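You operate a simulated robot arm through the tools that you are given. There is no shell and no other tool.

You run a simulated robot arm. Do the job below in one go: nothing can be reset, and whatever is moved stays where it is left.

TASK
Put the small blue arc in the drawer and change the teal fixture's label.
Fine: close the drawer again; peel the green label off the plate, lay it on the side table, then stick the yellow one on.

It is judged by the outcome, as a careful person would: the job done as asked, and still so three seconds after it is handed in. It fails if anything else is knocked over, pushed out of place, dropped, spilled or broken.

THE ROBOT
A 7-joint arm with a two-finger parallel gripper, fixed in place. Base frame: the origin is on the floor under the middle of its stand, x ahead of it, y to its left, z up. Units: cm, rad, N and s.
It reaches about 114.7 cm from its shoulder. Its first joint turns from -2.897 to 2.897 rad. Payload 3.43 kg.
Tool frame: the origin (TCP) lies between the finger pads and is the grasp point; the fingertips stand 3 cm ahead of it; z points along the fingers, y is the line along which they close. Largest opening 9.4 cm; finger width 2.8, thickness 1; the body of the gripper, 5 by 9.6 cm, starts 5.5 cm behind the TCP.
Orientation is told as [roll, pitch, yaw] about the base's x, y, z axes, in that order, counted from this pose: with the fingers straight down and closing along the base's y, the tool's x points along the base's -x, its y along +y and its z along -z.

THE INTERFACE
- The arm moves only by the tool arm_command. Its argument "rows" is a list of rows, each a list of 3 entries, a list of its own where there are three numbers: the shift along the tool's x, y, z in m, then the turn, a rotation vector about the tool's x, y, z in degrees, then the finger opening in m, from 0 to 0.094. In form: [[[tx, ty, tz], [wx, wy, wz], jaw], ...]. A call has 1 to 20 rows; each row is the pose to reach, as a shift and turn from the pose commanded when the call began, along the tool's axes at that moment. A row lasts 0.2 s, in which the tool goes at most 5 cm and 0.15 rad; a call with a longer step from one row to the next is refused whole, and so is a gripper value outside its range. Where a pose cannot be reached the arm comes as near as it can. A force on the tool above 90 N (or 10 N above the force at the start of the call, whichever is more), or a blocked arm, ends the call early, and 0.2 s more pass. Each finger travels about 4.5 cm/s and halts on what it meets, pressing with about 39 N; the grip force reading is that of the motor and also rises with nothing between the fingers. The clock runs only during rows and for 0.2 s after the last one: add rows that repeat a pose to give the fingers time. It gives the time, the measured TCP pose, the force on the tool (base axes), the opening and the grip force at its end, in the units of the frame above (readings bear some noise), with the torque about the TCP (base axes, N m) and any sound that the robot's microphone picked up.
- Cameras (640 x 400 px; columns grow to the right, rows downward): "scene" is fixed at [40.11, -50.23, 150.69]; the picture's right is [0.40, -0.92, 0.00], its down [-0.88, -0.38, -0.29] and it looks along [0.27, 0.12, -0.96] (base axes); focal length 351 px, centre (320, 200). "wrist" rides on the gripper at [7.6, 1.4, -10.3] in the tool frame; the picture's right is [-0.18, 0.98, 0.00], its down [-0.75, -0.14, -0.64] and it looks along [-0.63, -0.12, 0.77] (tool axes); focal length 243 px, centre (320, 200). There is no depth. A picture from a camera that has moved, and an enlarged one, comes with that camera's place and axes in the base frame and with its lens.
- grab_frame(camera): a new picture of that camera. It takes no simulated time.
- enlarge(camera, box): a new picture of the part [left, top, right, bottom] of that camera's present view, enlarged. It takes no simulated time.
- finish_job(): hands the job in; it is judged then, once.

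Places have to be worked out from the pictures, the camera data and where the tool is seen. Open the gripper and draw the arm clear of the work before you hand the job in, unless the task says otherwise.

The tools are called after "Call:" by a JSON object that holds its "method" and its "body". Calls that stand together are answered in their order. arm_command: Moves the arm, as the interface text tells. Its arguments: {"type":"object","properties":{"rows":{"type":"array","items":{"type":"array"}}},"required":["rows"]} The other tools are called the same way: grab_frame (camera) takes a picture; enlarge (camera, box) takes an enlarged picture of a part of a camera's view; finish_job () hands the job in.

At the start:

```text
time: 0.0
tool_pos: [38.76, -43.31, 102.53]
orientation: [0.001, 0.0, 0.0]
wrist_force: [0.4, 0.4, 0.1]
wrist_torque: [0.0, -0.02, 0.0]
width: 9.4
gripper_force: 0.0
```

scene: 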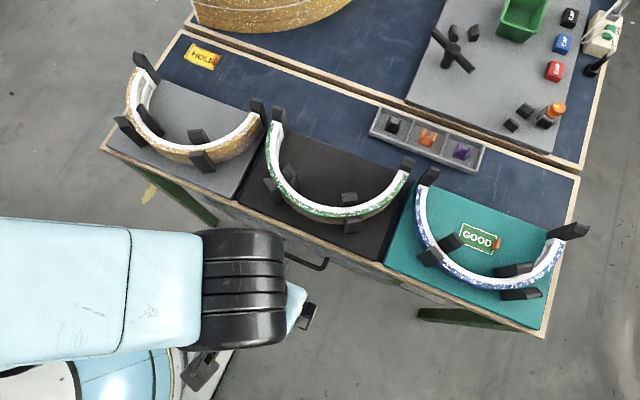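
wrist: 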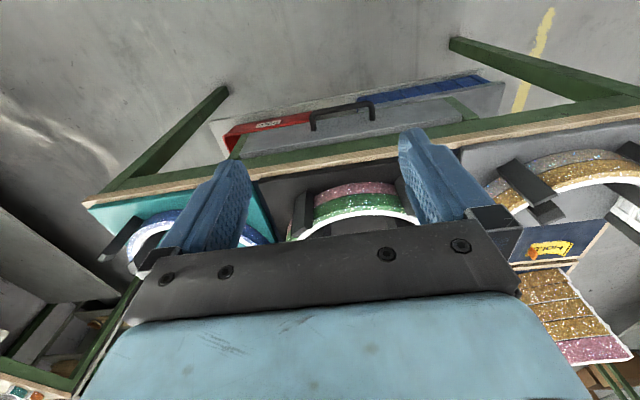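

I start by looking at both cameras in detail before moving anything.

Call:
{"method": "grab_frame", "body": {"camera": "scene"}}

Call:
{"method": "enlarge", "body": {"camera": "scene", "box": [370, 150, 610, 340]}}

Call:
{"method": "enlarge", "body": {"camera": "scene", "box": [90, 20, 300, 200]}}

Call:
{"method": "enlarge", "body": {"camera": "scene", "box": [400, 0, 640, 180]}}

Call:
{"method": "enlarge", "body": {"camera": "wrist", "box": [200, 50, 500, 240]}}

```text
taken
```

scene: 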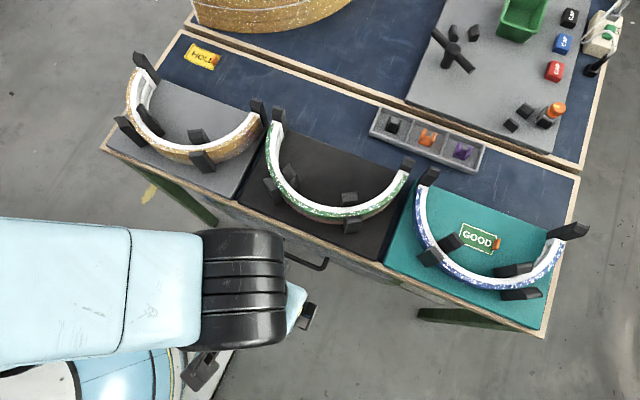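

```text
2.11 times, centred on (490, 245) of scene
camera zoom: at [40.11, -50.23, 150.69], right [0.4, -0.92, 0.0], down [-0.88, -0.38, -0.29], along [0.27, 0.12, -0.96], focal length 739 px, centre (-38, 105)
```

zoom: 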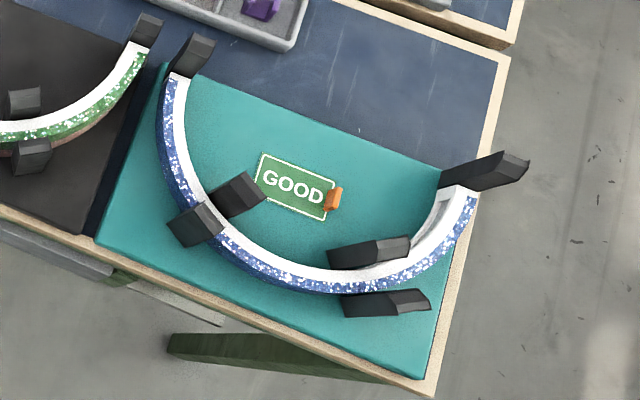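

```text
2.22 times, centred on (195, 110) of scene
camera zoom: at [40.11, -50.23, 150.69], right [0.4, -0.92, 0.0], down [-0.88, -0.38, -0.29], along [0.27, 0.12, -0.96], focal length 780 px, centre (598, 400)
```

zoom: 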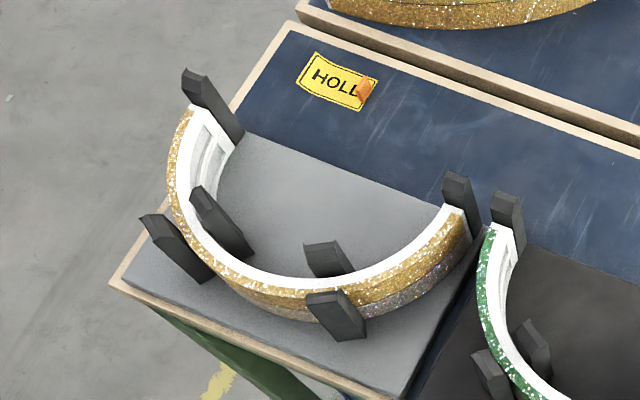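

```text
2.22 times, centred on (520, 90) of scene
camera zoom: at [40.11, -50.23, 150.69], right [0.4, -0.92, 0.0], down [-0.88, -0.38, -0.29], along [0.27, 0.12, -0.96], focal length 780 px, centre (-124, 444)
```

zoom: 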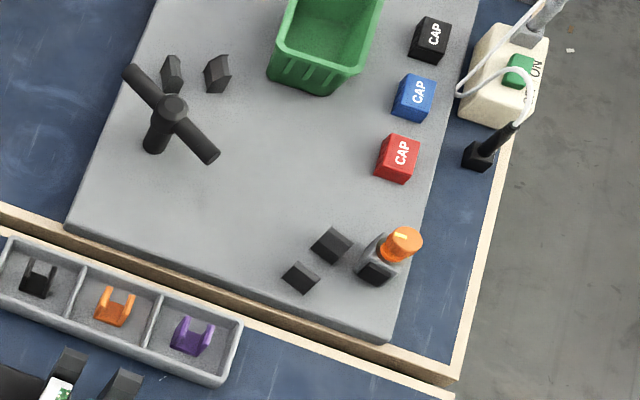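

```text
2.11 times, centred on (350, 145) of wrist
camera zoom: at [30.93, -42.05, 112.8], right [0.18, 0.98, 0.0], down [0.75, -0.14, 0.64], along [0.63, -0.12, -0.77], focal length 511 px, centre (257, 316)
```

zoom: 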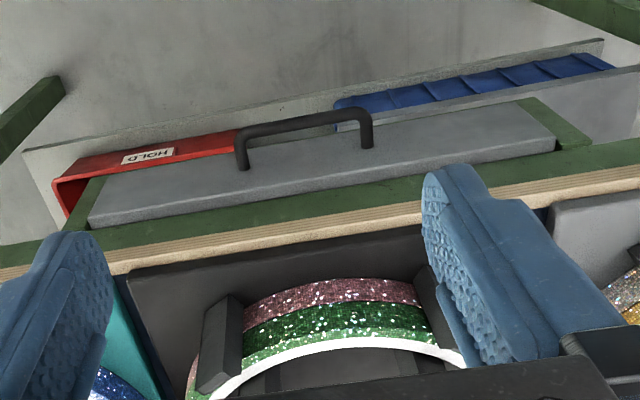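

The table top looks to be at about z≈78 cm, with its front edge along x≈52. I raise the tool to look around for the "side table", the drawer's contents and any small blue arc.

Call:
{"method": "arm_command", "body": {"rows": [[[0, 0, -0.04], [0, 0, 0], 0.094], [[0, 0, -0.08], [0, 0, 0], 0.094], [[0, 0, -0.12], [0, 0, 0], 0.094], [[0, 0, -0.16], [0, 0, 0], 0.094], [[0, 0, -0.2], [0, 0, 0], 0.094]]}}

```text
time: 1.2
tool_pos: [38.63, -43.35, 122.69]
orientation: [0.001, 0.003, 0.0]
wrist_force: [-0.1, -0.6, 0.4]
wrist_torque: [-0.01, 0.0, -0.01]
width: 9.41
gripper_force: 0.1
```

The arm rose 20 cm without contact. I look again with both cameras.

Call:
{"method": "grab_frame", "body": {"camera": "wrist"}}

Call:
{"method": "grab_frame", "body": {"camera": "scene"}}

```text
taken
camera wrist: at [30.95, -41.99, 132.9], right [0.18, 0.98, 0.0], down [0.75, -0.14, 0.64], along [0.63, -0.12, -0.77], focal length 243 px, centre (320, 200)
```

wrist: 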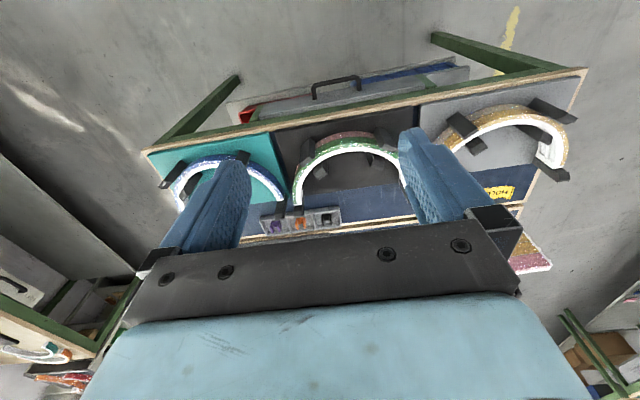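

```text
taken
```

scene: 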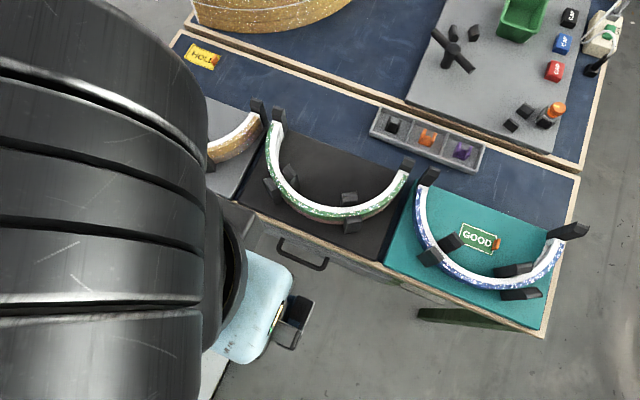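

Other benches are visible at the picture's edges. I turn the wrist to look toward the right (−y) to find the side table.

Call:
{"method": "arm_command", "body": {"rows": [[[0, 0, 0], [0, 0, 8], 0.094], [[0, 0, 0], [0, 0, 16], 0.094], [[0, 0, 0], [0, 0, 24], 0.094], [[0, 0, 0], [0, 0, 32], 0.094], [[0, 0, 0], [0, 0, 40], 0.094], [[0, 0, 0], [0, 0, 48], 0.094], [[0, 0, 0], [0, 0, 56], 0.094], [[0, 0, 0], [0, 0, 64], 0.094], [[0, 0, 0], [0, 0, 72], 0.094], [[0, 0, 0], [0, 0, 80], 0.094]]}}

Call:
{"method": "grab_frame", "body": {"camera": "wrist"}}

```text
time: 3.4
tool_pos: [38.69, -43.26, 122.71]
orientation: [0.001, 0.001, -1.397]
wrist_force: [0.1, -0.1, -0.1]
wrist_torque: [-0.02, 0.03, 0.0]
width: 9.4
gripper_force: 0.1
```

```text
taken
camera wrist: at [38.66, -35.72, 132.87], right [1.0, -0.01, 0.0], down [-0.01, -0.77, 0.64], along [-0.01, -0.64, -0.77], focal length 243 px, centre (320, 200)
```

wrist: 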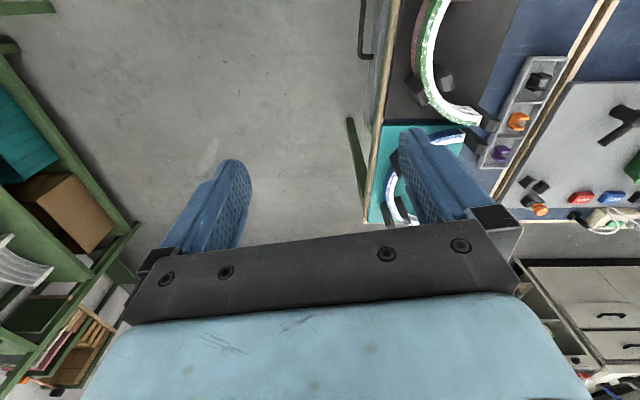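

On the right there's only shelving and the floor so far. I now turn the view the other way, toward the left (+y).

Call:
{"method": "arm_command", "body": {"rows": [[[0, 0, 0], [0, 0, -8], 0.094], [[0, 0, 0], [0, 0, -16], 0.094], [[0, 0, 0], [0, 0, -24], 0.094], [[0, 0, 0], [0, 0, -32], 0.094], [[0, 0, 0], [0, 0, -40], 0.094], [[0, 0, 0], [0, 0, -48], 0.094], [[0, 0, 0], [0, 0, -56], 0.094], [[0, 0, 0], [0, 0, -64], 0.094], [[0, 0, 0], [0, 0, -72], 0.094], [[0, 0, 0], [0, 0, -80], 0.094], [[0, 0, 0], [0, 0, -88], 0.094], [[0, 0, 0], [0, 0, -96], 0.094], [[0, 0, 0], [0, 0, -104], 0.094], [[0, 0, 0], [0, 0, -112], 0.094], [[0, 0, 0], [0, 0, -120], 0.094], [[0, 0, 0], [0, 0, -128], 0.094], [[0, 0, 0], [0, 0, -136], 0.094], [[0, 0, 0], [0, 0, -144], 0.094], [[0, 0, 0], [0, 0, -152], 0.094], [[0, 0, 0], [0, 0, -160], 0.094]]}}

Call:
{"method": "grab_frame", "body": {"camera": "wrist"}}

Call:
{"method": "grab_frame", "body": {"camera": "scene"}}

```text
time: 7.6
tool_pos: [38.64, -43.29, 122.76]
orientation: [-0.001, 0.001, 1.397]
wrist_force: [-1.3, -0.2, -0.5]
wrist_torque: [0.01, -0.01, 0.02]
width: 9.41
gripper_force: 0.0
```

```text
taken
camera wrist: at [35.84, -50.73, 132.86], right [-0.94, 0.35, 0.0], down [0.27, 0.72, 0.64], along [0.22, 0.6, -0.77], focal length 243 px, centre (320, 200)
```

wrist: 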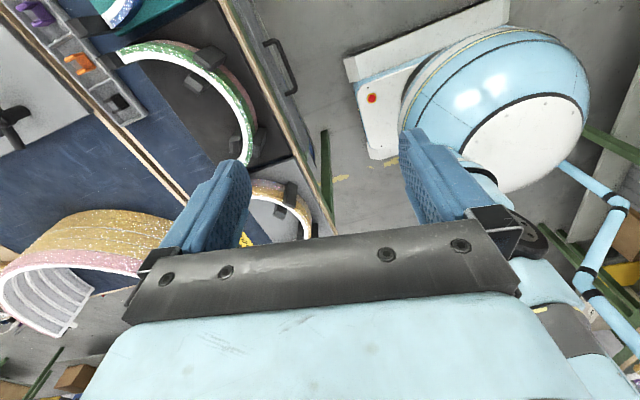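

```text
taken
```

scene: 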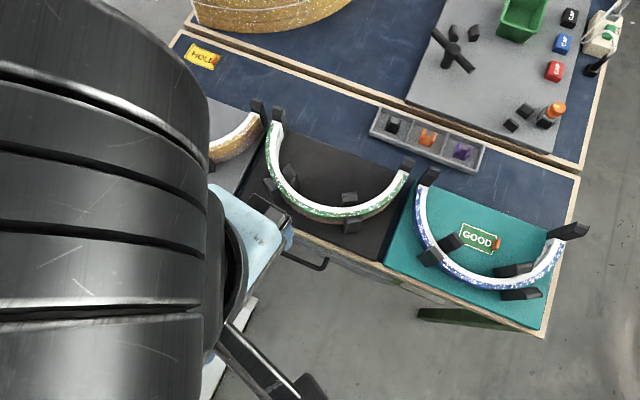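

Looking left I see the robot's own stand and the back bench with a large gold/pink arc. I turn further to look behind and to the left for a side table.

Call:
{"method": "arm_command", "body": {"rows": [[[0, 0, 0], [0, 0, -8], 0.094], [[0, 0, 0], [0, 0, -16], 0.094], [[0, 0, 0], [0, 0, -24], 0.094], [[0, 0, 0], [0, 0, -32], 0.094], [[0, 0, 0], [0, 0, -40], 0.094], [[0, 0, 0], [0, 0, -48], 0.094], [[0, 0, 0], [0, 0, -56], 0.094], [[0, 0, 0], [0, 0, -64], 0.094]]}}

Call:
{"method": "grab_frame", "body": {"camera": "wrist"}}

```text
time: 9.6
tool_pos: [51.91, -38.24, 112.65]
orientation: [0.001, -0.217, 2.754]
wrist_force: [0.8, 0.8, 0.9]
wrist_torque: [-0.01, 0.04, 0.02]
width: 9.4
gripper_force: 0.0
out of reach, approached as far as the arm can: row 4, 5, 6
stopped in row 8: the arm was blocked; the commanded pose is now the measured one
```

```text
taken
camera wrist: at [60.26, -43.34, 120.93], right [-0.54, -0.84, 0.04], down [-0.5, 0.36, 0.79], along [-0.68, 0.4, -0.61], focal length 243 px, centre (320, 200)
```

wrist: 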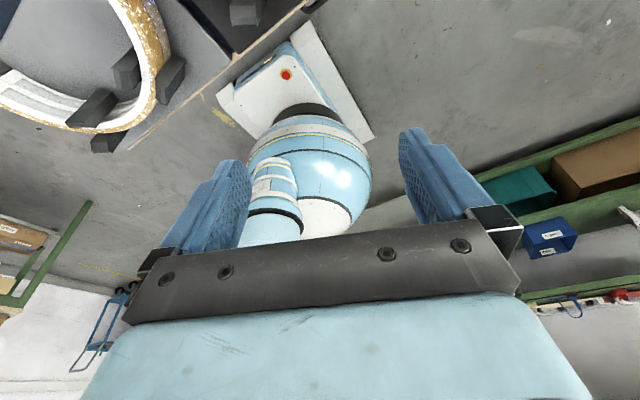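

The wrist reached its joint limit while turning (nothing touched). Behind there are only distant shelves; I turn back the way I came to a normal configuration.

Call:
{"method": "arm_command", "body": {"rows": [[[-0.012, 0.01, -0.008], [0.84, 1.04, 7.7], 0.094], [[-0.024, 0.019, -0.015], [1.68, 2.09, 15.5], 0.094], [[-0.037, 0.029, -0.023], [2.52, 3.14, 23.2], 0.094], [[-0.049, 0.039, -0.031], [3.36, 4.18, 30.9], 0.094], [[-0.061, 0.049, -0.038], [4.2, 5.22, 38.6], 0.094], [[-0.073, 0.058, -0.046], [5.04, 6.27, 46.4], 0.094], [[-0.085, 0.068, -0.054], [5.88, 7.3, 54.1], 0.094], [[-0.098, 0.078, -0.061], [6.7, 8.36, 61.8], 0.094], [[-0.11, 0.087, -0.069], [7.56, 9.4, 69.6], 0.094], [[-0.122, 0.097, -0.077], [8.4, 10.45, 77.3], 0.094]]}}

Call:
{"method": "grab_frame", "body": {"camera": "scene"}}

```text
time: 11.8
tool_pos: [38.8, -43.28, 123.01]
orientation: [0.001, -0.002, 1.398]
wrist_force: [-0.4, 0.3, 0.7]
wrist_torque: [0.07, 0.03, -0.01]
width: 9.4
gripper_force: 0.0
```

```text
taken
```

scene: 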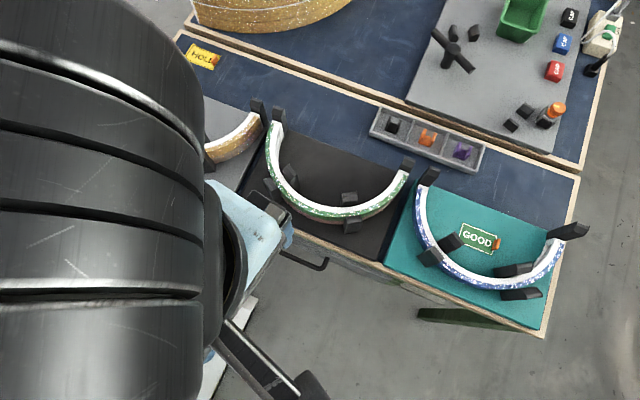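

Everything is still in place. I return to yaw 0 and shift toward the right for an overview.

Call:
{"method": "arm_command", "body": {"rows": [[[0, 0, 0], [0, 0, 8], 0.094], [[0, 0, 0], [0, 0, 16], 0.094], [[0, 0, 0], [0, 0, 24], 0.094], [[0, 0, 0], [0, 0, 32], 0.094], [[0, 0, 0], [0, 0, 40], 0.094], [[0, 0, 0], [0, 0, 48], 0.094], [[0, 0, 0], [0, 0, 56], 0.094], [[0, 0, 0], [0, 0, 64], 0.094], [[0, 0, 0], [0, 0, 72], 0.094], [[0, 0, 0], [0, 0, 80], 0.094]]}}

Call:
{"method": "arm_command", "body": {"rows": [[[0, 0, 0], [0, -8, 0], 0.094], [[0, 0, 0], [0, -16, 0], 0.094], [[0, 0, 0], [0, -24, 0], 0.094], [[0, 0, 0], [0, -32, 0], 0.094], [[0, 0, 0], [0, -40, 0], 0.094]]}}

Call:
{"method": "grab_frame", "body": {"camera": "wrist"}}

```text
time: 14.0
tool_pos: [38.73, -43.29, 122.95]
orientation: [-0.001, 0.001, 0.002]
wrist_force: [-0.1, 0.1, -0.4]
wrist_torque: [0.01, -0.04, 0.0]
width: 9.39
gripper_force: 0.0
```

```text
time: 15.2
tool_pos: [38.83, -43.37, 122.92]
orientation: [0.002, -0.701, 0.002]
wrist_force: [0.4, -0.2, -0.7]
wrist_torque: [-0.02, 0.05, -0.02]
width: 9.38
gripper_force: 0.1
```

```text
taken
camera wrist: at [26.25, -42.09, 125.78], right [0.14, 0.98, 0.12], down [0.16, -0.14, 0.98], along [0.98, -0.12, -0.18], focal length 243 px, centre (320, 200)
```

wrist: 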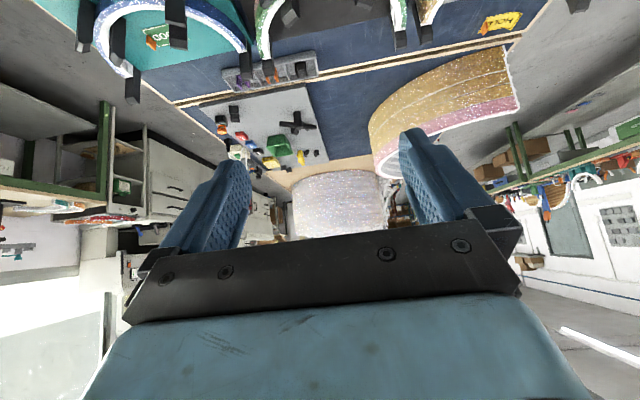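

The overview shows the front bench, the back bench behind it, and distant furniture. I enlarge parts of this view to identify things.

Call:
{"method": "enlarge", "body": {"camera": "wrist", "box": [50, 0, 350, 190]}}

Call:
{"method": "enlarge", "body": {"camera": "wrist", "box": [200, 80, 420, 240]}}

Call:
{"method": "enlarge", "body": {"camera": "wrist", "box": [0, 100, 240, 260]}}

Call:
{"method": "enlarge", "body": {"camera": "wrist", "box": [400, 0, 640, 200]}}

Call:
{"method": "grab_frame", "body": {"camera": "scene"}}

```text
2.11 times, centred on (200, 95) of wrist
camera zoom: at [26.25, -42.09, 125.78], right [0.14, 0.98, 0.12], down [0.16, -0.14, 0.98], along [0.98, -0.12, -0.18], focal length 511 px, centre (573, 421)
```

zoom: 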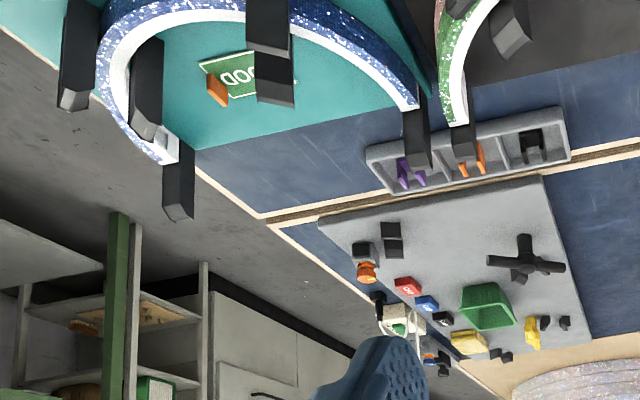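

```text
2.50 times, centred on (310, 160) of wrist
camera zoom: at [26.25, -42.09, 125.78], right [0.14, 0.98, 0.12], down [0.16, -0.14, 0.98], along [0.98, -0.12, -0.18], focal length 606 px, centre (345, 300)
```

zoom: 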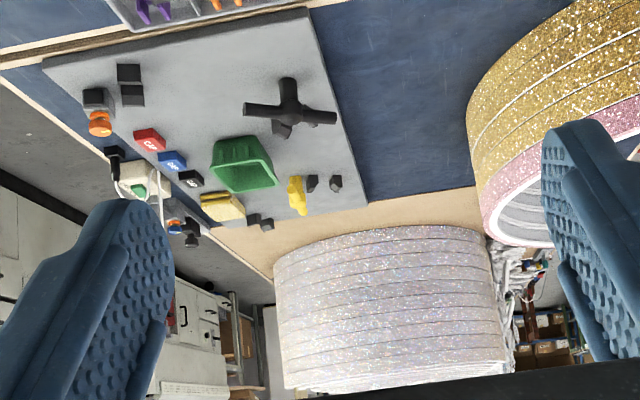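

```text
2.50 times, centred on (120, 180) of wrist
camera zoom: at [26.25, -42.09, 125.78], right [0.14, 0.98, 0.12], down [0.16, -0.14, 0.98], along [0.98, -0.12, -0.18], focal length 606 px, centre (820, 250)
```

zoom: 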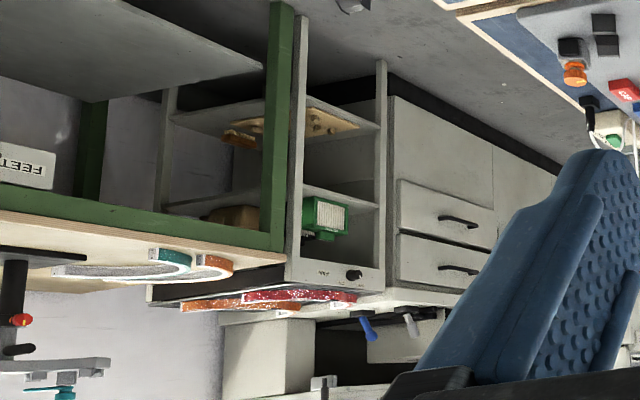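

```text
2.00 times, centred on (520, 100) of wrist
camera zoom: at [26.25, -42.09, 125.78], right [0.14, 0.98, 0.12], down [0.16, -0.14, 0.98], along [0.98, -0.12, -0.18], focal length 485 px, centre (-80, 400)
```

zoom: 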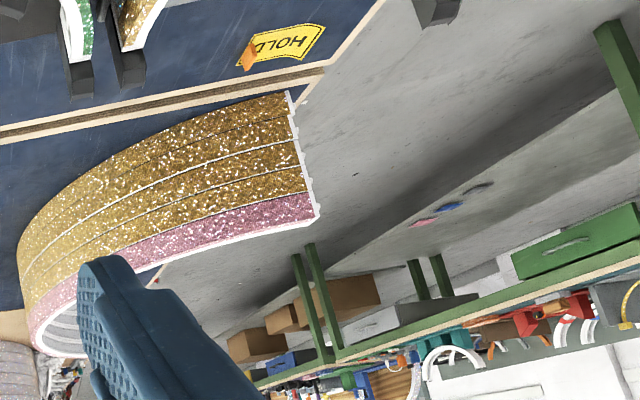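

```text
taken
```

scene: 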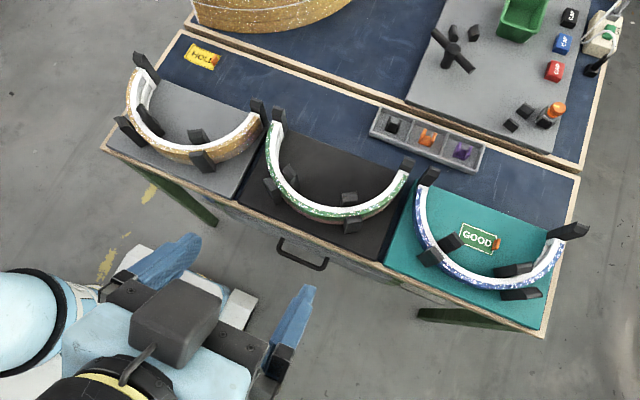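

The arcs differ slightly in span (gold ≈31, green ≈29, blue ≈28 cm), so the blue one in the teal fixture is the small one. I level the tool and move closer to the teal fixture to inspect it.

Call:
{"method": "arm_command", "body": {"rows": [[[0.0054, -0.0351, 0.0171], [0, 4.44, 0], 0.094], [[0.0108, -0.0702, 0.0342], [0, 8.89, 0], 0.094], [[0.0162, -0.1053, 0.0513], [0, 13.33, 0], 0.094], [[0.0216, -0.1404, 0.0684], [0, 17.78, 0], 0.094], [[0.0271, -0.1756, 0.0856], [0, 22.22, 0], 0.094], [[0.0325, -0.2107, 0.1027], [0, 26.67, 0], 0.094], [[0.0379, -0.2458, 0.1198], [0, 31.11, 0], 0.094], [[0.0433, -0.2809, 0.1369], [0, 35.56, 0], 0.094], [[0.0487, -0.316, 0.154], [0, 40.0, 0], 0.094]]}}

Call:
{"method": "grab_frame", "body": {"camera": "wrist"}}

Call:
{"method": "grab_frame", "body": {"camera": "scene"}}

```text
time: 17.2
tool_pos: [45.05, -74.94, 108.08]
orientation: [-0.001, 0.001, 0.004]
wrist_force: [0.5, 0.5, 1.5]
wrist_torque: [-0.04, 0.01, -0.01]
width: 9.39
gripper_force: 0.0
```

```text
taken
camera wrist: at [37.3, -73.62, 118.22], right [0.18, 0.98, 0.0], down [0.76, -0.14, 0.64], along [0.63, -0.12, -0.77], focal length 243 px, centre (320, 200)
```

wrist: 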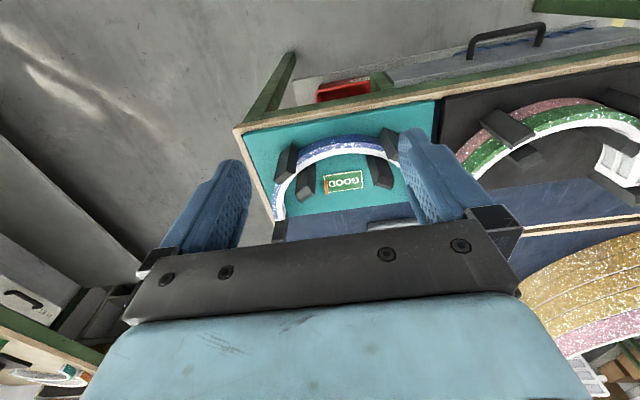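

```text
taken
```

scene: 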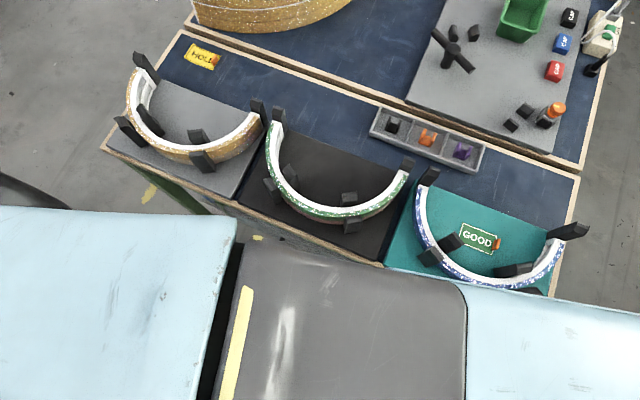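

I enlarge the teal fixture and the drawer area from this viewpoint.

Call:
{"method": "enlarge", "body": {"camera": "wrist", "box": [230, 90, 450, 240]}}

Call:
{"method": "enlarge", "body": {"camera": "wrist", "box": [240, 0, 640, 150]}}

Call:
{"method": "enlarge", "body": {"camera": "scene", "box": [380, 150, 600, 300]}}

```text
2.67 times, centred on (340, 165) of wrist
camera zoom: at [37.3, -73.62, 118.22], right [0.18, 0.98, 0.0], down [0.76, -0.14, 0.64], along [0.63, -0.12, -0.77], focal length 647 px, centre (267, 293)
```

zoom: 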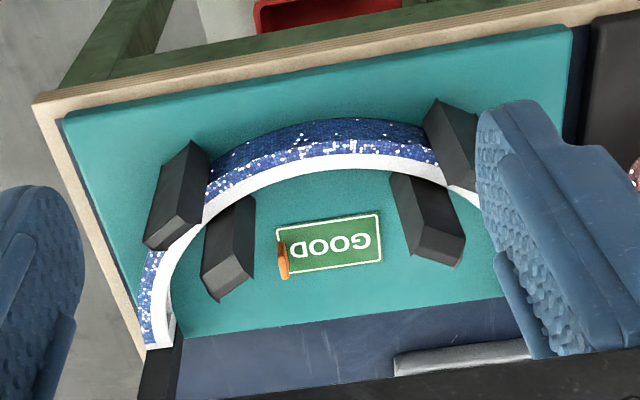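

```text
1.60 times, centred on (440, 75) of wrist
camera zoom: at [37.3, -73.62, 118.22], right [0.18, 0.98, 0.0], down [0.76, -0.14, 0.64], along [0.63, -0.12, -0.77], focal length 388 px, centre (128, 400)
```

zoom: 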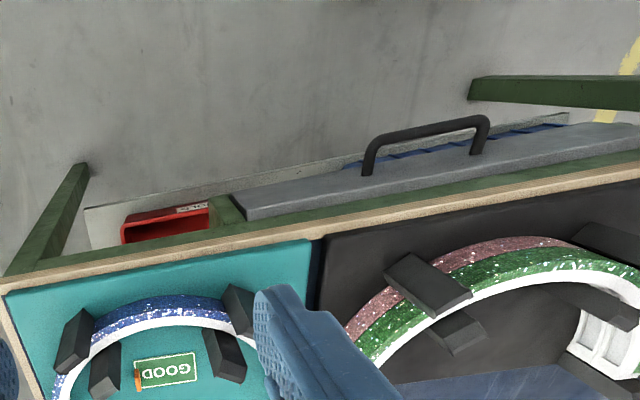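

```text
2.67 times, centred on (490, 225) of scene
camera zoom: at [40.11, -50.23, 150.69], right [0.4, -0.92, 0.0], down [-0.88, -0.38, -0.29], along [0.27, 0.12, -0.96], focal length 936 px, centre (-133, 133)
```

zoom: 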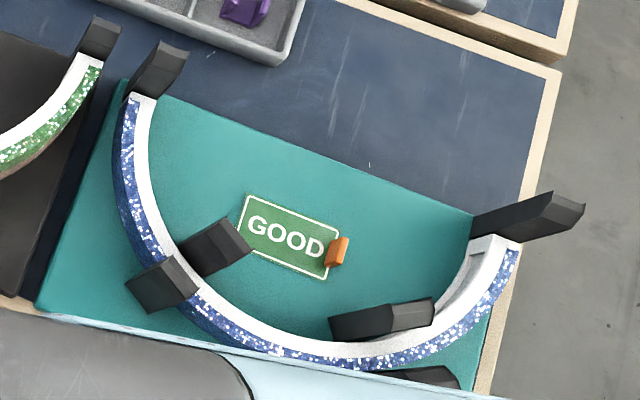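

The pegs stand several cm above the teal plate, and the drawer front spans roughly y −62…−21 with its handle near (47, −42, 69). Before acting I want a better look at the back bench and surroundings, to decide which one is the "side table"; I move up and tilt forward.

Call:
{"method": "arm_command", "body": {"rows": [[[-0.01, 0.03, -0.025], [0, -3, 0], 0.094], [[-0.02, 0.06, -0.05], [0, -6, 0], 0.094], [[-0.03, 0.09, -0.075], [0, -9, 0], 0.094], [[-0.04, 0.12, -0.1], [0, -12, 0], 0.094], [[-0.05, 0.15, -0.125], [0, -15, 0], 0.094], [[-0.06, 0.18, -0.15], [0, -18, 0], 0.094], [[-0.07, 0.21, -0.175], [0, -21, 0], 0.094], [[-0.08, 0.24, -0.2], [0, -24, 0], 0.094], [[-0.09, 0.27, -0.225], [0, -27, 0], 0.094], [[-0.1, 0.3, -0.25], [0, -30, 0], 0.094]]}}

Call:
{"method": "grab_frame", "body": {"camera": "wrist"}}

Call:
{"method": "enlarge", "body": {"camera": "wrist", "box": [120, 0, 420, 190]}}

Call:
{"method": "enlarge", "body": {"camera": "wrist", "box": [380, 0, 640, 190]}}

```text
time: 19.4
tool_pos: [54.94, -44.84, 133.01]
orientation: [0.001, -0.525, 0.002]
wrist_force: [-0.6, -0.2, -1.2]
wrist_torque: [0.06, 0.01, 0.02]
width: 9.4
gripper_force: 0.0
```

```text
taken
camera wrist: at [43.1, -43.7, 137.98], right [0.16, 0.98, 0.09], down [0.33, -0.14, 0.93], along [0.93, -0.12, -0.35], focal length 243 px, centre (320, 200)
```

wrist: 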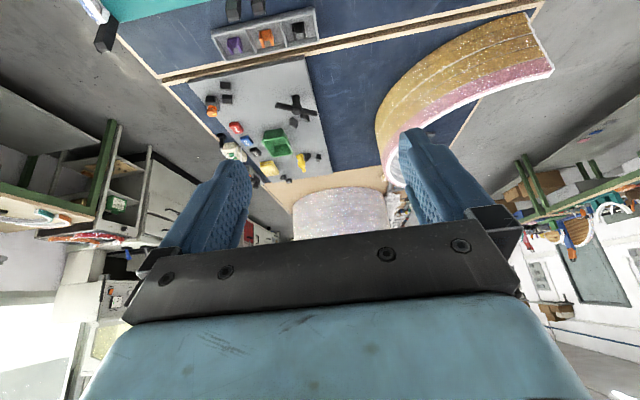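

```text
2.11 times, centred on (270, 95) of wrist
camera zoom: at [43.1, -43.7, 137.98], right [0.16, 0.98, 0.09], down [0.33, -0.14, 0.93], along [0.93, -0.12, -0.35], focal length 511 px, centre (425, 421)
```

zoom: 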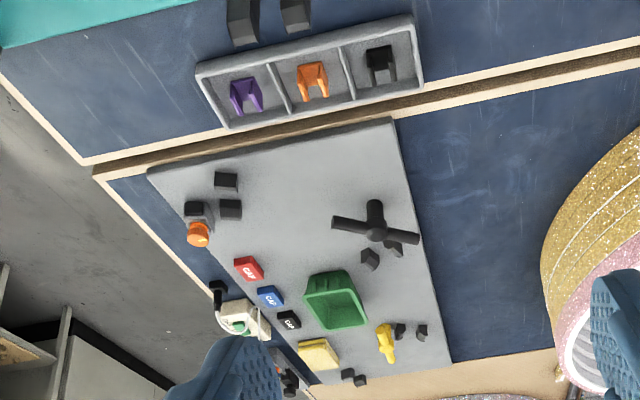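

```text
2.11 times, centred on (510, 95) of wrist
camera zoom: at [43.1, -43.7, 137.98], right [0.16, 0.98, 0.09], down [0.33, -0.14, 0.93], along [0.93, -0.12, -0.35], focal length 511 px, centre (-80, 421)
```

zoom: 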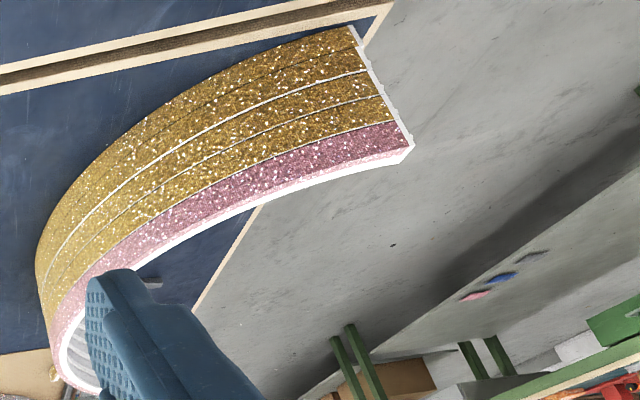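

The two bench tops are level with a narrow gap. The narrow front one with the drawer (about 36 × 100 cm, carrying the fixtures and labels) looks like the side table next to the wide main bench; nothing else is in reach. Now I look closely at the drawer and handle.

Call:
{"method": "arm_command", "body": {"rows": [[[0.0394, 0, 0.0258], [0, 2.73, 0], 0.094], [[0.0787, 0, 0.0516], [0, 5.45, 0], 0.094], [[0.1181, 0, 0.0775], [0, 8.18, 0], 0.094], [[0.1575, 0, 0.1033], [0, 10.91, 0], 0.094], [[0.1968, 0, 0.1291], [0, 13.64, 0], 0.094], [[0.2362, 0, 0.1549], [0, 16.36, 0], 0.094], [[0.2755, 0, 0.1807], [0, 19.09, 0], 0.094], [[0.3149, 0, 0.2065], [0, 21.82, 0], 0.094], [[0.3543, 0, 0.2324], [0, 24.55, 0], 0.094], [[0.3936, 0, 0.2582], [0, 27.27, 0], 0.094], [[0.433, 0, 0.284], [0, 30, 0], 0.094]]}}

Call:
{"method": "grab_frame", "body": {"camera": "wrist"}}

Call:
{"method": "grab_frame", "body": {"camera": "scene"}}

```text
time: 21.8
tool_pos: [31.66, -44.97, 86.73]
orientation: [-0.002, 0.001, 0.004]
wrist_force: [-0.3, -0.8, 0.4]
wrist_torque: [-0.04, 0.0, -0.03]
width: 9.44
gripper_force: 0.0
```

```text
taken
camera wrist: at [23.93, -43.72, 96.86], right [0.18, 0.98, 0.0], down [0.76, -0.14, 0.64], along [0.63, -0.12, -0.77], focal length 243 px, centre (320, 200)
```

wrist: 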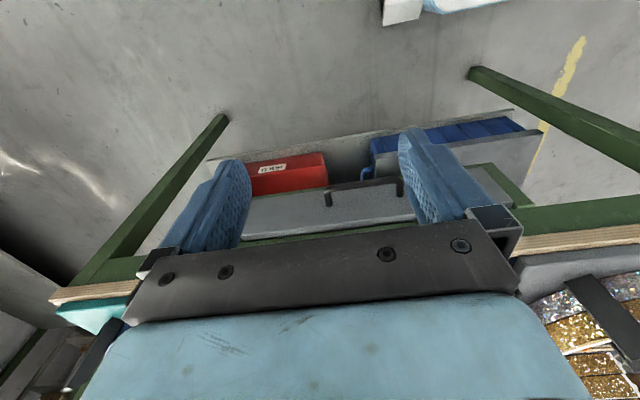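

```text
taken
```

scene: 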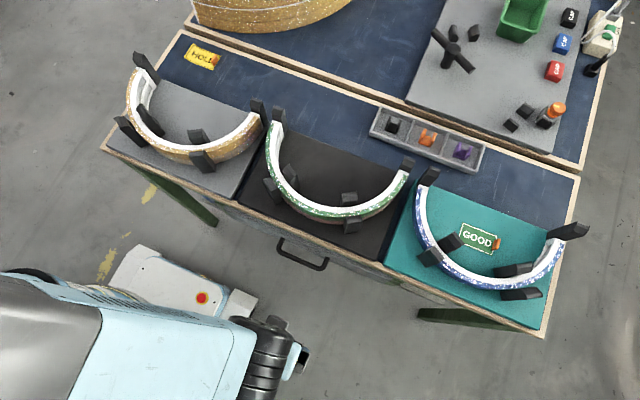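

The drawer and handle are visible in both views now; I enlarge both for triangulation.

Call:
{"method": "enlarge", "body": {"camera": "wrist", "box": [200, 100, 560, 270]}}

Call:
{"method": "enlarge", "body": {"camera": "scene", "box": [220, 180, 460, 330]}}

```text
1.78 times, centred on (380, 185) of wrist
camera zoom: at [23.93, -43.72, 96.86], right [0.18, 0.98, 0.0], down [0.76, -0.14, 0.64], along [0.63, -0.12, -0.77], focal length 431 px, centre (213, 227)
```

zoom: 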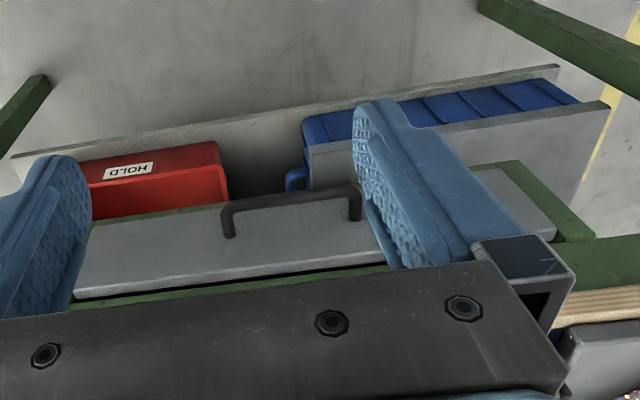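

```text
2.67 times, centred on (340, 255) of scene
camera zoom: at [40.11, -50.23, 150.69], right [0.4, -0.92, 0.0], down [-0.88, -0.38, -0.29], along [0.27, 0.12, -0.96], focal length 936 px, centre (267, 53)
```

zoom: 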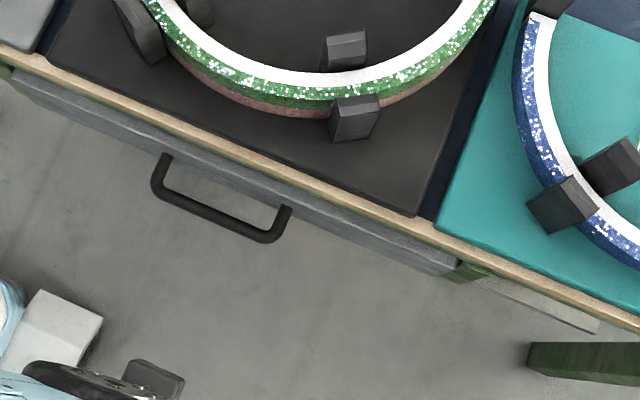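

From the two views, the handle bar is at x≈48.3, z≈64.6, y −47…−35 (about 3 cm in front of the drawer face at x≈51.5; face z 60–70.6). I turn the gripper so that it closes in the x–z plane, then tilt it forward.

Call:
{"method": "arm_command", "body": {"rows": [[[0, 0, 0], [0, 0, 8.2], 0.094], [[0, 0, 0], [0, 0, 16.4], 0.094], [[0, 0, 0], [0, 0, 24.6], 0.094], [[0, 0, 0], [0, 0, 32.8], 0.094], [[0, 0, 0], [0, 0, 41], 0.094], [[0, 0, 0], [0, 0, 49.2], 0.094], [[0, 0, 0], [0, 0, 57.4], 0.094], [[0, 0, 0], [0, 0, 65.6], 0.094], [[0, 0, 0], [0, 0, 73.8], 0.094], [[0, 0, 0], [0, 0, 82], 0.094], [[0, 0, 0], [0, 0, 90], 0.094]]}}

Call:
{"method": "arm_command", "body": {"rows": [[[0.005, -0.01, 0.01], [-8, 0, 0], 0.07], [[0.01, -0.02, 0.02], [-16, 0, 0], 0.06], [[0.015, -0.03, 0.03], [-24, 0, 0], 0.05], [[0.02, -0.04, 0.04], [-32, 0, 0], 0.05], [[0.03, -0.05, 0.05], [-40, 0, 0], 0.05], [[0.035, -0.06, 0.06], [-48, 0, 0], 0.05], [[0.04, -0.07, 0.08], [-54, 0, 0], 0.05], [[0.04, -0.07, 0.1], [-60, 0, 0], 0.05]]}}

Call:
{"method": "grab_frame", "body": {"camera": "wrist"}}

Call:
{"method": "grab_frame", "body": {"camera": "scene"}}

```text
time: 24.2
tool_pos: [31.59, -44.9, 86.7]
orientation: [-0.001, -0.001, -1.569]
wrist_force: [-0.3, 0.4, 0.7]
wrist_torque: [-0.01, -0.02, 0.0]
width: 9.38
gripper_force: 0.1
```

```text
time: 26.0
tool_pos: [24.62, -40.95, 76.86]
orientation: [1.047, -0.003, -1.568]
wrist_force: [-0.4, 0.3, -0.5]
wrist_torque: [-0.03, -0.02, -0.01]
width: 4.98
gripper_force: 0.1
```

```text
taken
camera wrist: at [16.27, -33.59, 83.06], right [0.49, -0.18, 0.85], down [-0.62, -0.76, 0.2], along [0.61, -0.63, -0.48], focal length 243 px, centre (320, 200)
```

wrist: 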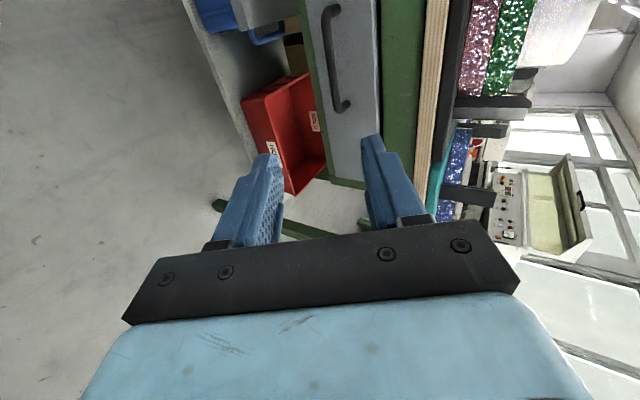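

```text
taken
```

scene: 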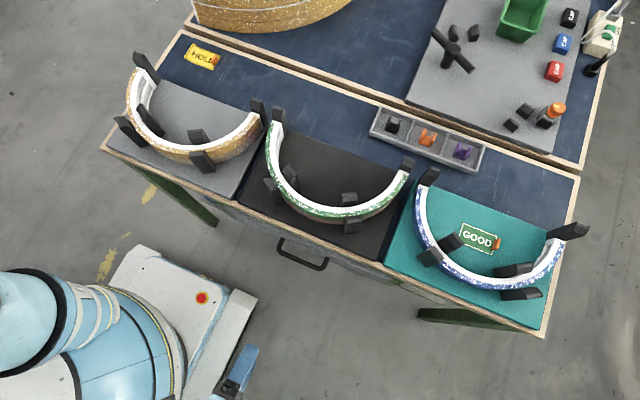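

The tilted pose is comfortably reached and shows the handle. I enlarge to refine its location.

Call:
{"method": "enlarge", "body": {"camera": "wrist", "box": [240, 0, 480, 150]}}

```text
2.67 times, centred on (360, 75) of wrist
camera zoom: at [16.27, -33.59, 83.06], right [0.49, -0.18, 0.85], down [-0.62, -0.76, 0.2], along [0.61, -0.63, -0.48], focal length 647 px, centre (213, 533)
```

zoom: 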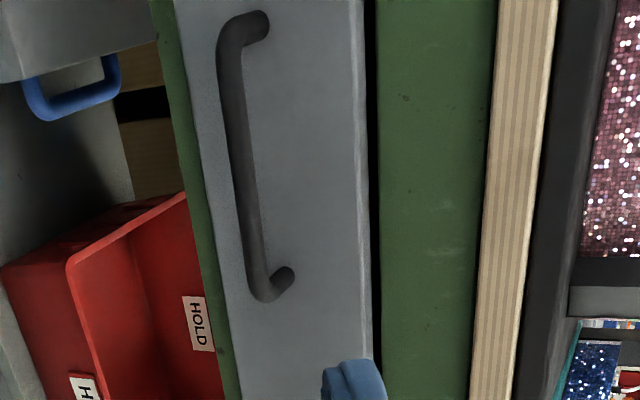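

Refined: bar at about (48.2, −41, 65.1), ~1.2 cm thick. I move to a point 8 cm short of it along the tilted approach with the jaws at 3.8 cm.

Call:
{"method": "arm_command", "body": {"rows": [[[0, 0.004, 0.04], [0, 0, 0], 0.045], [[0, 0.008, 0.08], [0, 0, 0], 0.04], [[0, 0.012, 0.12], [0, 0, 0], 0.038], [[0, 0.0154, 0.1666], [0, 0, 0], 0.038]]}}

Call:
{"method": "grab_frame", "body": {"camera": "wrist"}}

Call:
{"method": "enlarge", "body": {"camera": "scene", "box": [220, 180, 400, 300]}}

```text
time: 27.0
tool_pos: [39.68, -40.99, 69.65]
orientation: [1.047, 0.001, -1.568]
wrist_force: [0.0, -0.6, 0.2]
wrist_torque: [-0.02, 0.0, 0.01]
width: 3.79
gripper_force: 0.0
```

```text
taken
camera wrist: at [31.44, -33.45, 75.96], right [0.49, -0.18, 0.85], down [-0.62, -0.76, 0.2], along [0.61, -0.63, -0.49], focal length 243 px, centre (320, 200)
```

wrist: 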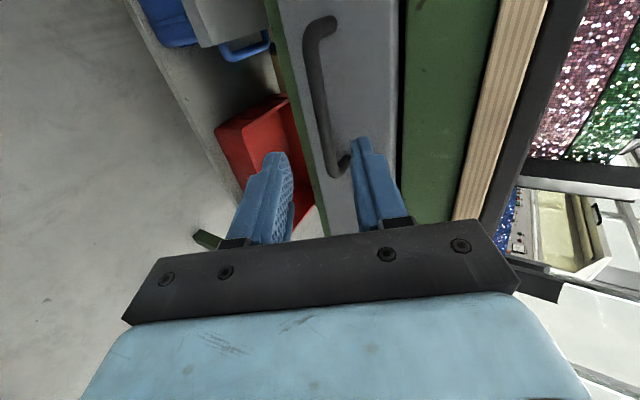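

```text
3.33 times, centred on (310, 240) of scene
camera zoom: at [40.11, -50.23, 150.69], right [0.4, -0.92, 0.0], down [-0.88, -0.38, -0.29], along [0.27, 0.12, -0.96], focal length 1170 px, centre (353, 67)
```

zoom: 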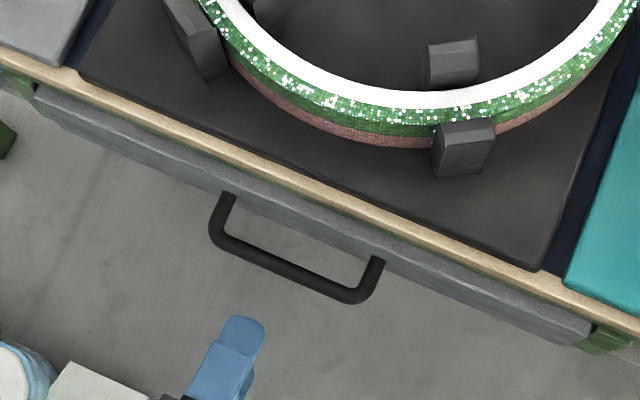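

The fingers line up with the middle of the handle. I advance the last 8 cm so that the bar lies between the fingers.

Call:
{"method": "arm_command", "body": {"rows": [[[0, 0, 0.02], [0, 0, 0], 0.038], [[0, 0, 0.04], [0, 0, 0], 0.038], [[0, 0, 0.06], [0, 0, 0], 0.038], [[0, 0, 0.08], [0, 0, 0], 0.038]]}}

Call:
{"method": "grab_frame", "body": {"camera": "wrist"}}

Call:
{"method": "enlarge", "body": {"camera": "scene", "box": [220, 180, 400, 300]}}

```text
time: 28.0
tool_pos: [46.8, -40.95, 65.66]
orientation: [1.045, 0.0, -1.567]
wrist_force: [-1.4, 0.5, 0.2]
wrist_torque: [-0.02, -0.01, 0.0]
width: 3.81
gripper_force: 0.1
```

```text
taken
camera wrist: at [38.45, -33.42, 71.93], right [0.49, -0.18, 0.85], down [-0.62, -0.76, 0.2], along [0.61, -0.63, -0.49], focal length 243 px, centre (320, 200)
```

wrist: 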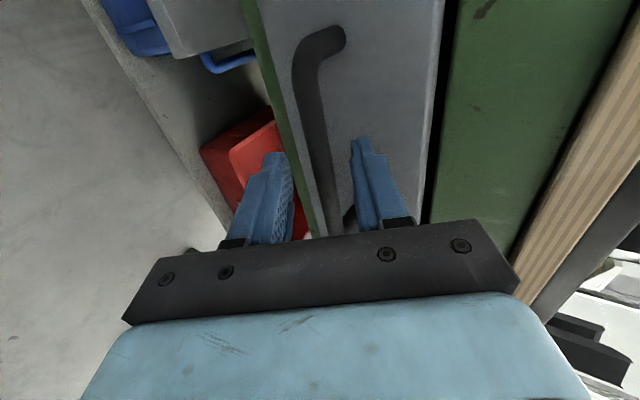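

```text
3.33 times, centred on (310, 240) of scene
camera zoom: at [40.11, -50.23, 150.69], right [0.4, -0.92, 0.0], down [-0.88, -0.38, -0.29], along [0.27, 0.12, -0.96], focal length 1170 px, centre (353, 67)
```

zoom: 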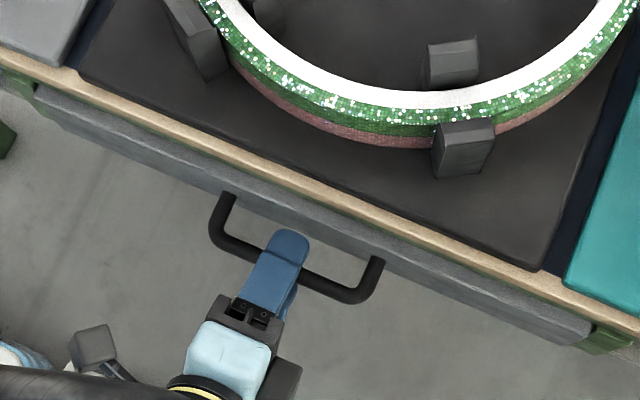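

The bar lies between the fingers. I close the jaws on it.

Call:
{"method": "arm_command", "body": {"rows": [[[0, 0, 0], [0, 0, 0], 0.02], [[0, 0, 0], [0, 0, 0], 0.0], [[0, 0, 0], [0, 0, 0], 0.0], [[0, 0, 0], [0, 0, 0], 0.0]]}}

```text
time: 29.0
tool_pos: [46.88, -40.91, 65.84]
orientation: [1.05, -0.002, -1.567]
wrist_force: [3.8, -2.5, 37.5]
wrist_torque: [0.2, -0.59, 0.76]
width: 1.2
gripper_force: 45.0
```

The bar is held (opening 1.2 cm) but slightly off-centre, giving 37 N upward. I relieve that with a few millimetres' shift and pull the drawer 3 cm toward −x.

Call:
{"method": "arm_command", "body": {"rows": [[[0, 0.003, 0], [0, 0, 0], 0.0], [[0, 0.003, 0], [0, 0, 0], 0.0]]}}

```text
time: 29.6
tool_pos: [46.85, -40.79, 65.83]
orientation: [1.044, 0.001, -1.566]
wrist_force: [0.7, -0.6, -0.6]
wrist_torque: [-0.97, 0.0, -0.61]
width: 1.16
gripper_force: 44.6
```

Forces are relieved now. I pull the drawer gently 4 cm toward −x.

Call:
{"method": "arm_command", "body": {"rows": [[[0, -0.005, -0.00866], [0, 0, 0], 0.0], [[0, -0.01, -0.01732], [0, 0, 0], 0.0], [[0, -0.015, -0.02598], [0, 0, 0], 0.0], [[0, -0.02, -0.03464], [0, 0, 0], 0.0]]}}

Call:
{"method": "grab_frame", "body": {"camera": "scene"}}

```text
time: 30.6
tool_pos: [42.94, -40.92, 65.74]
orientation: [1.043, 0.002, -1.567]
wrist_force: [-1.1, 6.2, -37.0]
wrist_torque: [-0.75, 0.5, -0.06]
width: 1.19
gripper_force: 45.7
```

```text
taken
```

scene: 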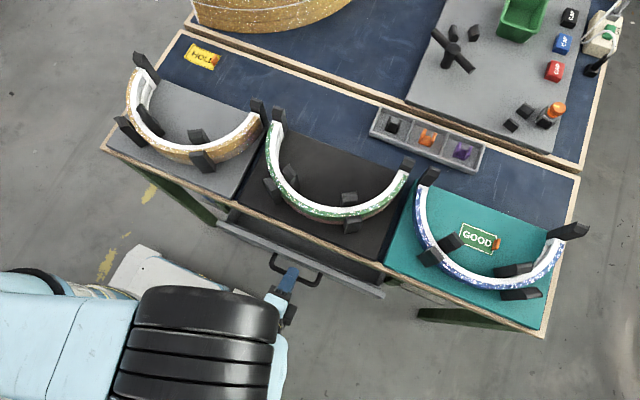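

The drawer is sliding open. I continue pulling 16 cm more, lowering by a millimetre to relax the vertical load.

Call:
{"method": "arm_command", "body": {"rows": [[[0, -0.0089, -0.0134], [0, 0, 0], 0.0], [[0, -0.0169, -0.0272], [0, 0, 0], 0.0], [[0, -0.0249, -0.0411], [0, 0, 0], 0.0], [[0, -0.0329, -0.0549], [0, 0, 0], 0.0], [[0, -0.0409, -0.0688], [0, 0, 0], 0.0], [[0, -0.0489, -0.0826], [0, 0, 0], 0.0], [[0, -0.0569, -0.0965], [0, 0, 0], 0.0], [[0, -0.0649, -0.1104], [0, 0, 0], 0.0], [[0, -0.0729, -0.1242], [0, 0, 0], 0.0], [[0, -0.0809, -0.1381], [0, 0, 0], 0.0]]}}

Call:
{"method": "grab_frame", "body": {"camera": "scene"}}

Call:
{"method": "grab_frame", "body": {"camera": "wrist"}}

```text
time: 32.8
tool_pos: [26.85, -40.95, 65.9]
orientation: [1.042, 0.001, -1.565]
wrist_force: [-0.4, 30.3, -47.4]
wrist_torque: [-0.26, 0.6, 0.47]
width: 1.15
gripper_force: 44.7
```

```text
taken
```

scene: 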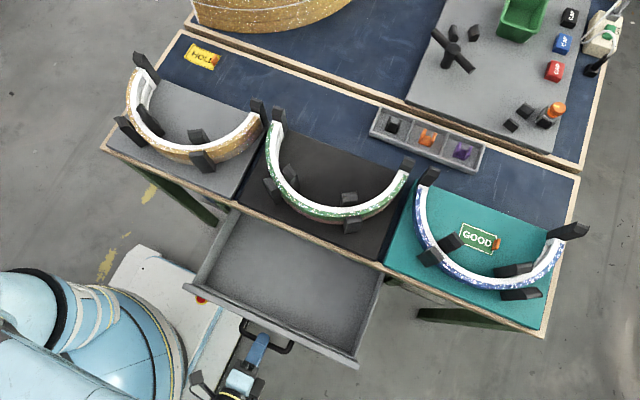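

```text
taken
camera wrist: at [18.55, -33.45, 72.18], right [0.5, -0.18, 0.85], down [-0.62, -0.76, 0.2], along [0.61, -0.63, -0.49], focal length 243 px, centre (320, 200)
```

wrist: 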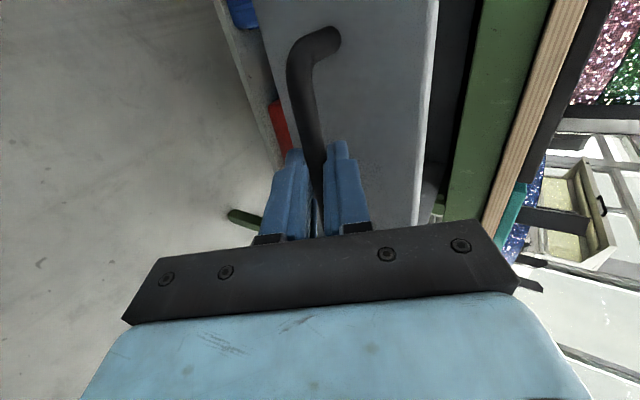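

The drawer is open about 20 cm and is empty. I pull 3 cm more for clearance while relieving the side loads.

Call:
{"method": "arm_command", "body": {"rows": [[[0.001, -0.0013, 0.0008], [0, 0, 0], 0.0], [[0.001, -0.0063, -0.0079], [0, 0, 0], 0.0], [[0.001, -0.0113, -0.0165], [0, 0, 0], 0.0], [[0.001, -0.0163, -0.0252], [0, 0, 0], 0.0], [[0.001, -0.0163, -0.0252], [0, 0, 0], 0.0]]}}

Call:
{"method": "grab_frame", "body": {"camera": "scene"}}

```text
time: 34.0
tool_pos: [23.88, -40.9, 65.93]
orientation: [1.048, -0.002, -1.568]
wrist_force: [-0.6, 19.8, 2.0]
wrist_torque: [-0.28, -0.01, 0.1]
width: 1.17
gripper_force: 45.1
```

```text
taken
```

scene: 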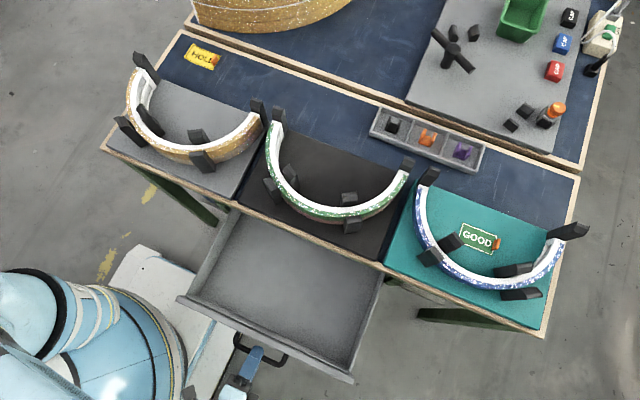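

The drawer is open 23 cm, plenty for the arc. I release the handle, back off 5 cm and rise.

Call:
{"method": "arm_command", "body": {"rows": [[[0, 0, 0], [0, 0, 0], 0.02], [[0, 0, 0], [0, 0, 0], 0.04], [[0, 0, 0], [0, 0, 0], 0.04], [[0, 0, -0.015], [0, 0, 0], 0.04], [[0, 0, -0.03], [0, 0, 0], 0.04], [[0, 0, -0.05], [0, 0, 0], 0.04], [[0, 0.035, -0.07], [0, 0, 0], 0.04], [[0, 0.07, -0.09], [0, 0, 0], 0.04], [[0, 0.105, -0.11], [0, 0, 0], 0.04]]}}

Call:
{"method": "grab_frame", "body": {"camera": "scene"}}

```text
time: 36.0
tool_pos: [19.51, -41.11, 80.23]
orientation: [1.047, -0.001, -1.567]
wrist_force: [-0.7, 0.7, 0.0]
wrist_torque: [-0.01, -0.03, 0.0]
width: 3.95
gripper_force: 0.0
```

```text
taken
```

scene: 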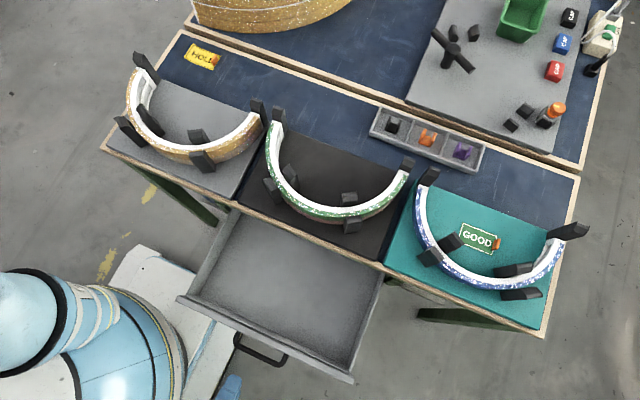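

The handle is free and the drawer stays open. I rise and straighten the gripper to vertical.

Call:
{"method": "arm_command", "body": {"rows": [[[0, 0.031, -0.0179], [0, 0, 0], 0.04], [[0, 0.062, -0.0357], [0, 0, 0], 0.05], [[0, 0.0928, -0.0536], [8, 0, 0], 0.06], [[0, 0.1237, -0.0714], [16, 0, 0], 0.07], [[0, 0.1546, -0.0893], [24, 0, 0], 0.07], [[0, 0.1856, -0.1071], [32, 0, 0], 0.07], [[0, 0.2165, -0.125], [40, 0, 0], 0.07], [[0, 0.2165, -0.125], [48, 0, 0], 0.07], [[0, 0.2165, -0.125], [56, 0, 0], 0.07], [[0, 0.2165, -0.125], [60, 0, 0], 0.07]]}}

```text
time: 38.2
tool_pos: [19.58, -40.96, 105.23]
orientation: [-0.002, -0.002, -1.568]
wrist_force: [-0.4, -0.3, 0.2]
wrist_torque: [0.0, 0.0, 0.04]
width: 7.01
gripper_force: 0.0
```

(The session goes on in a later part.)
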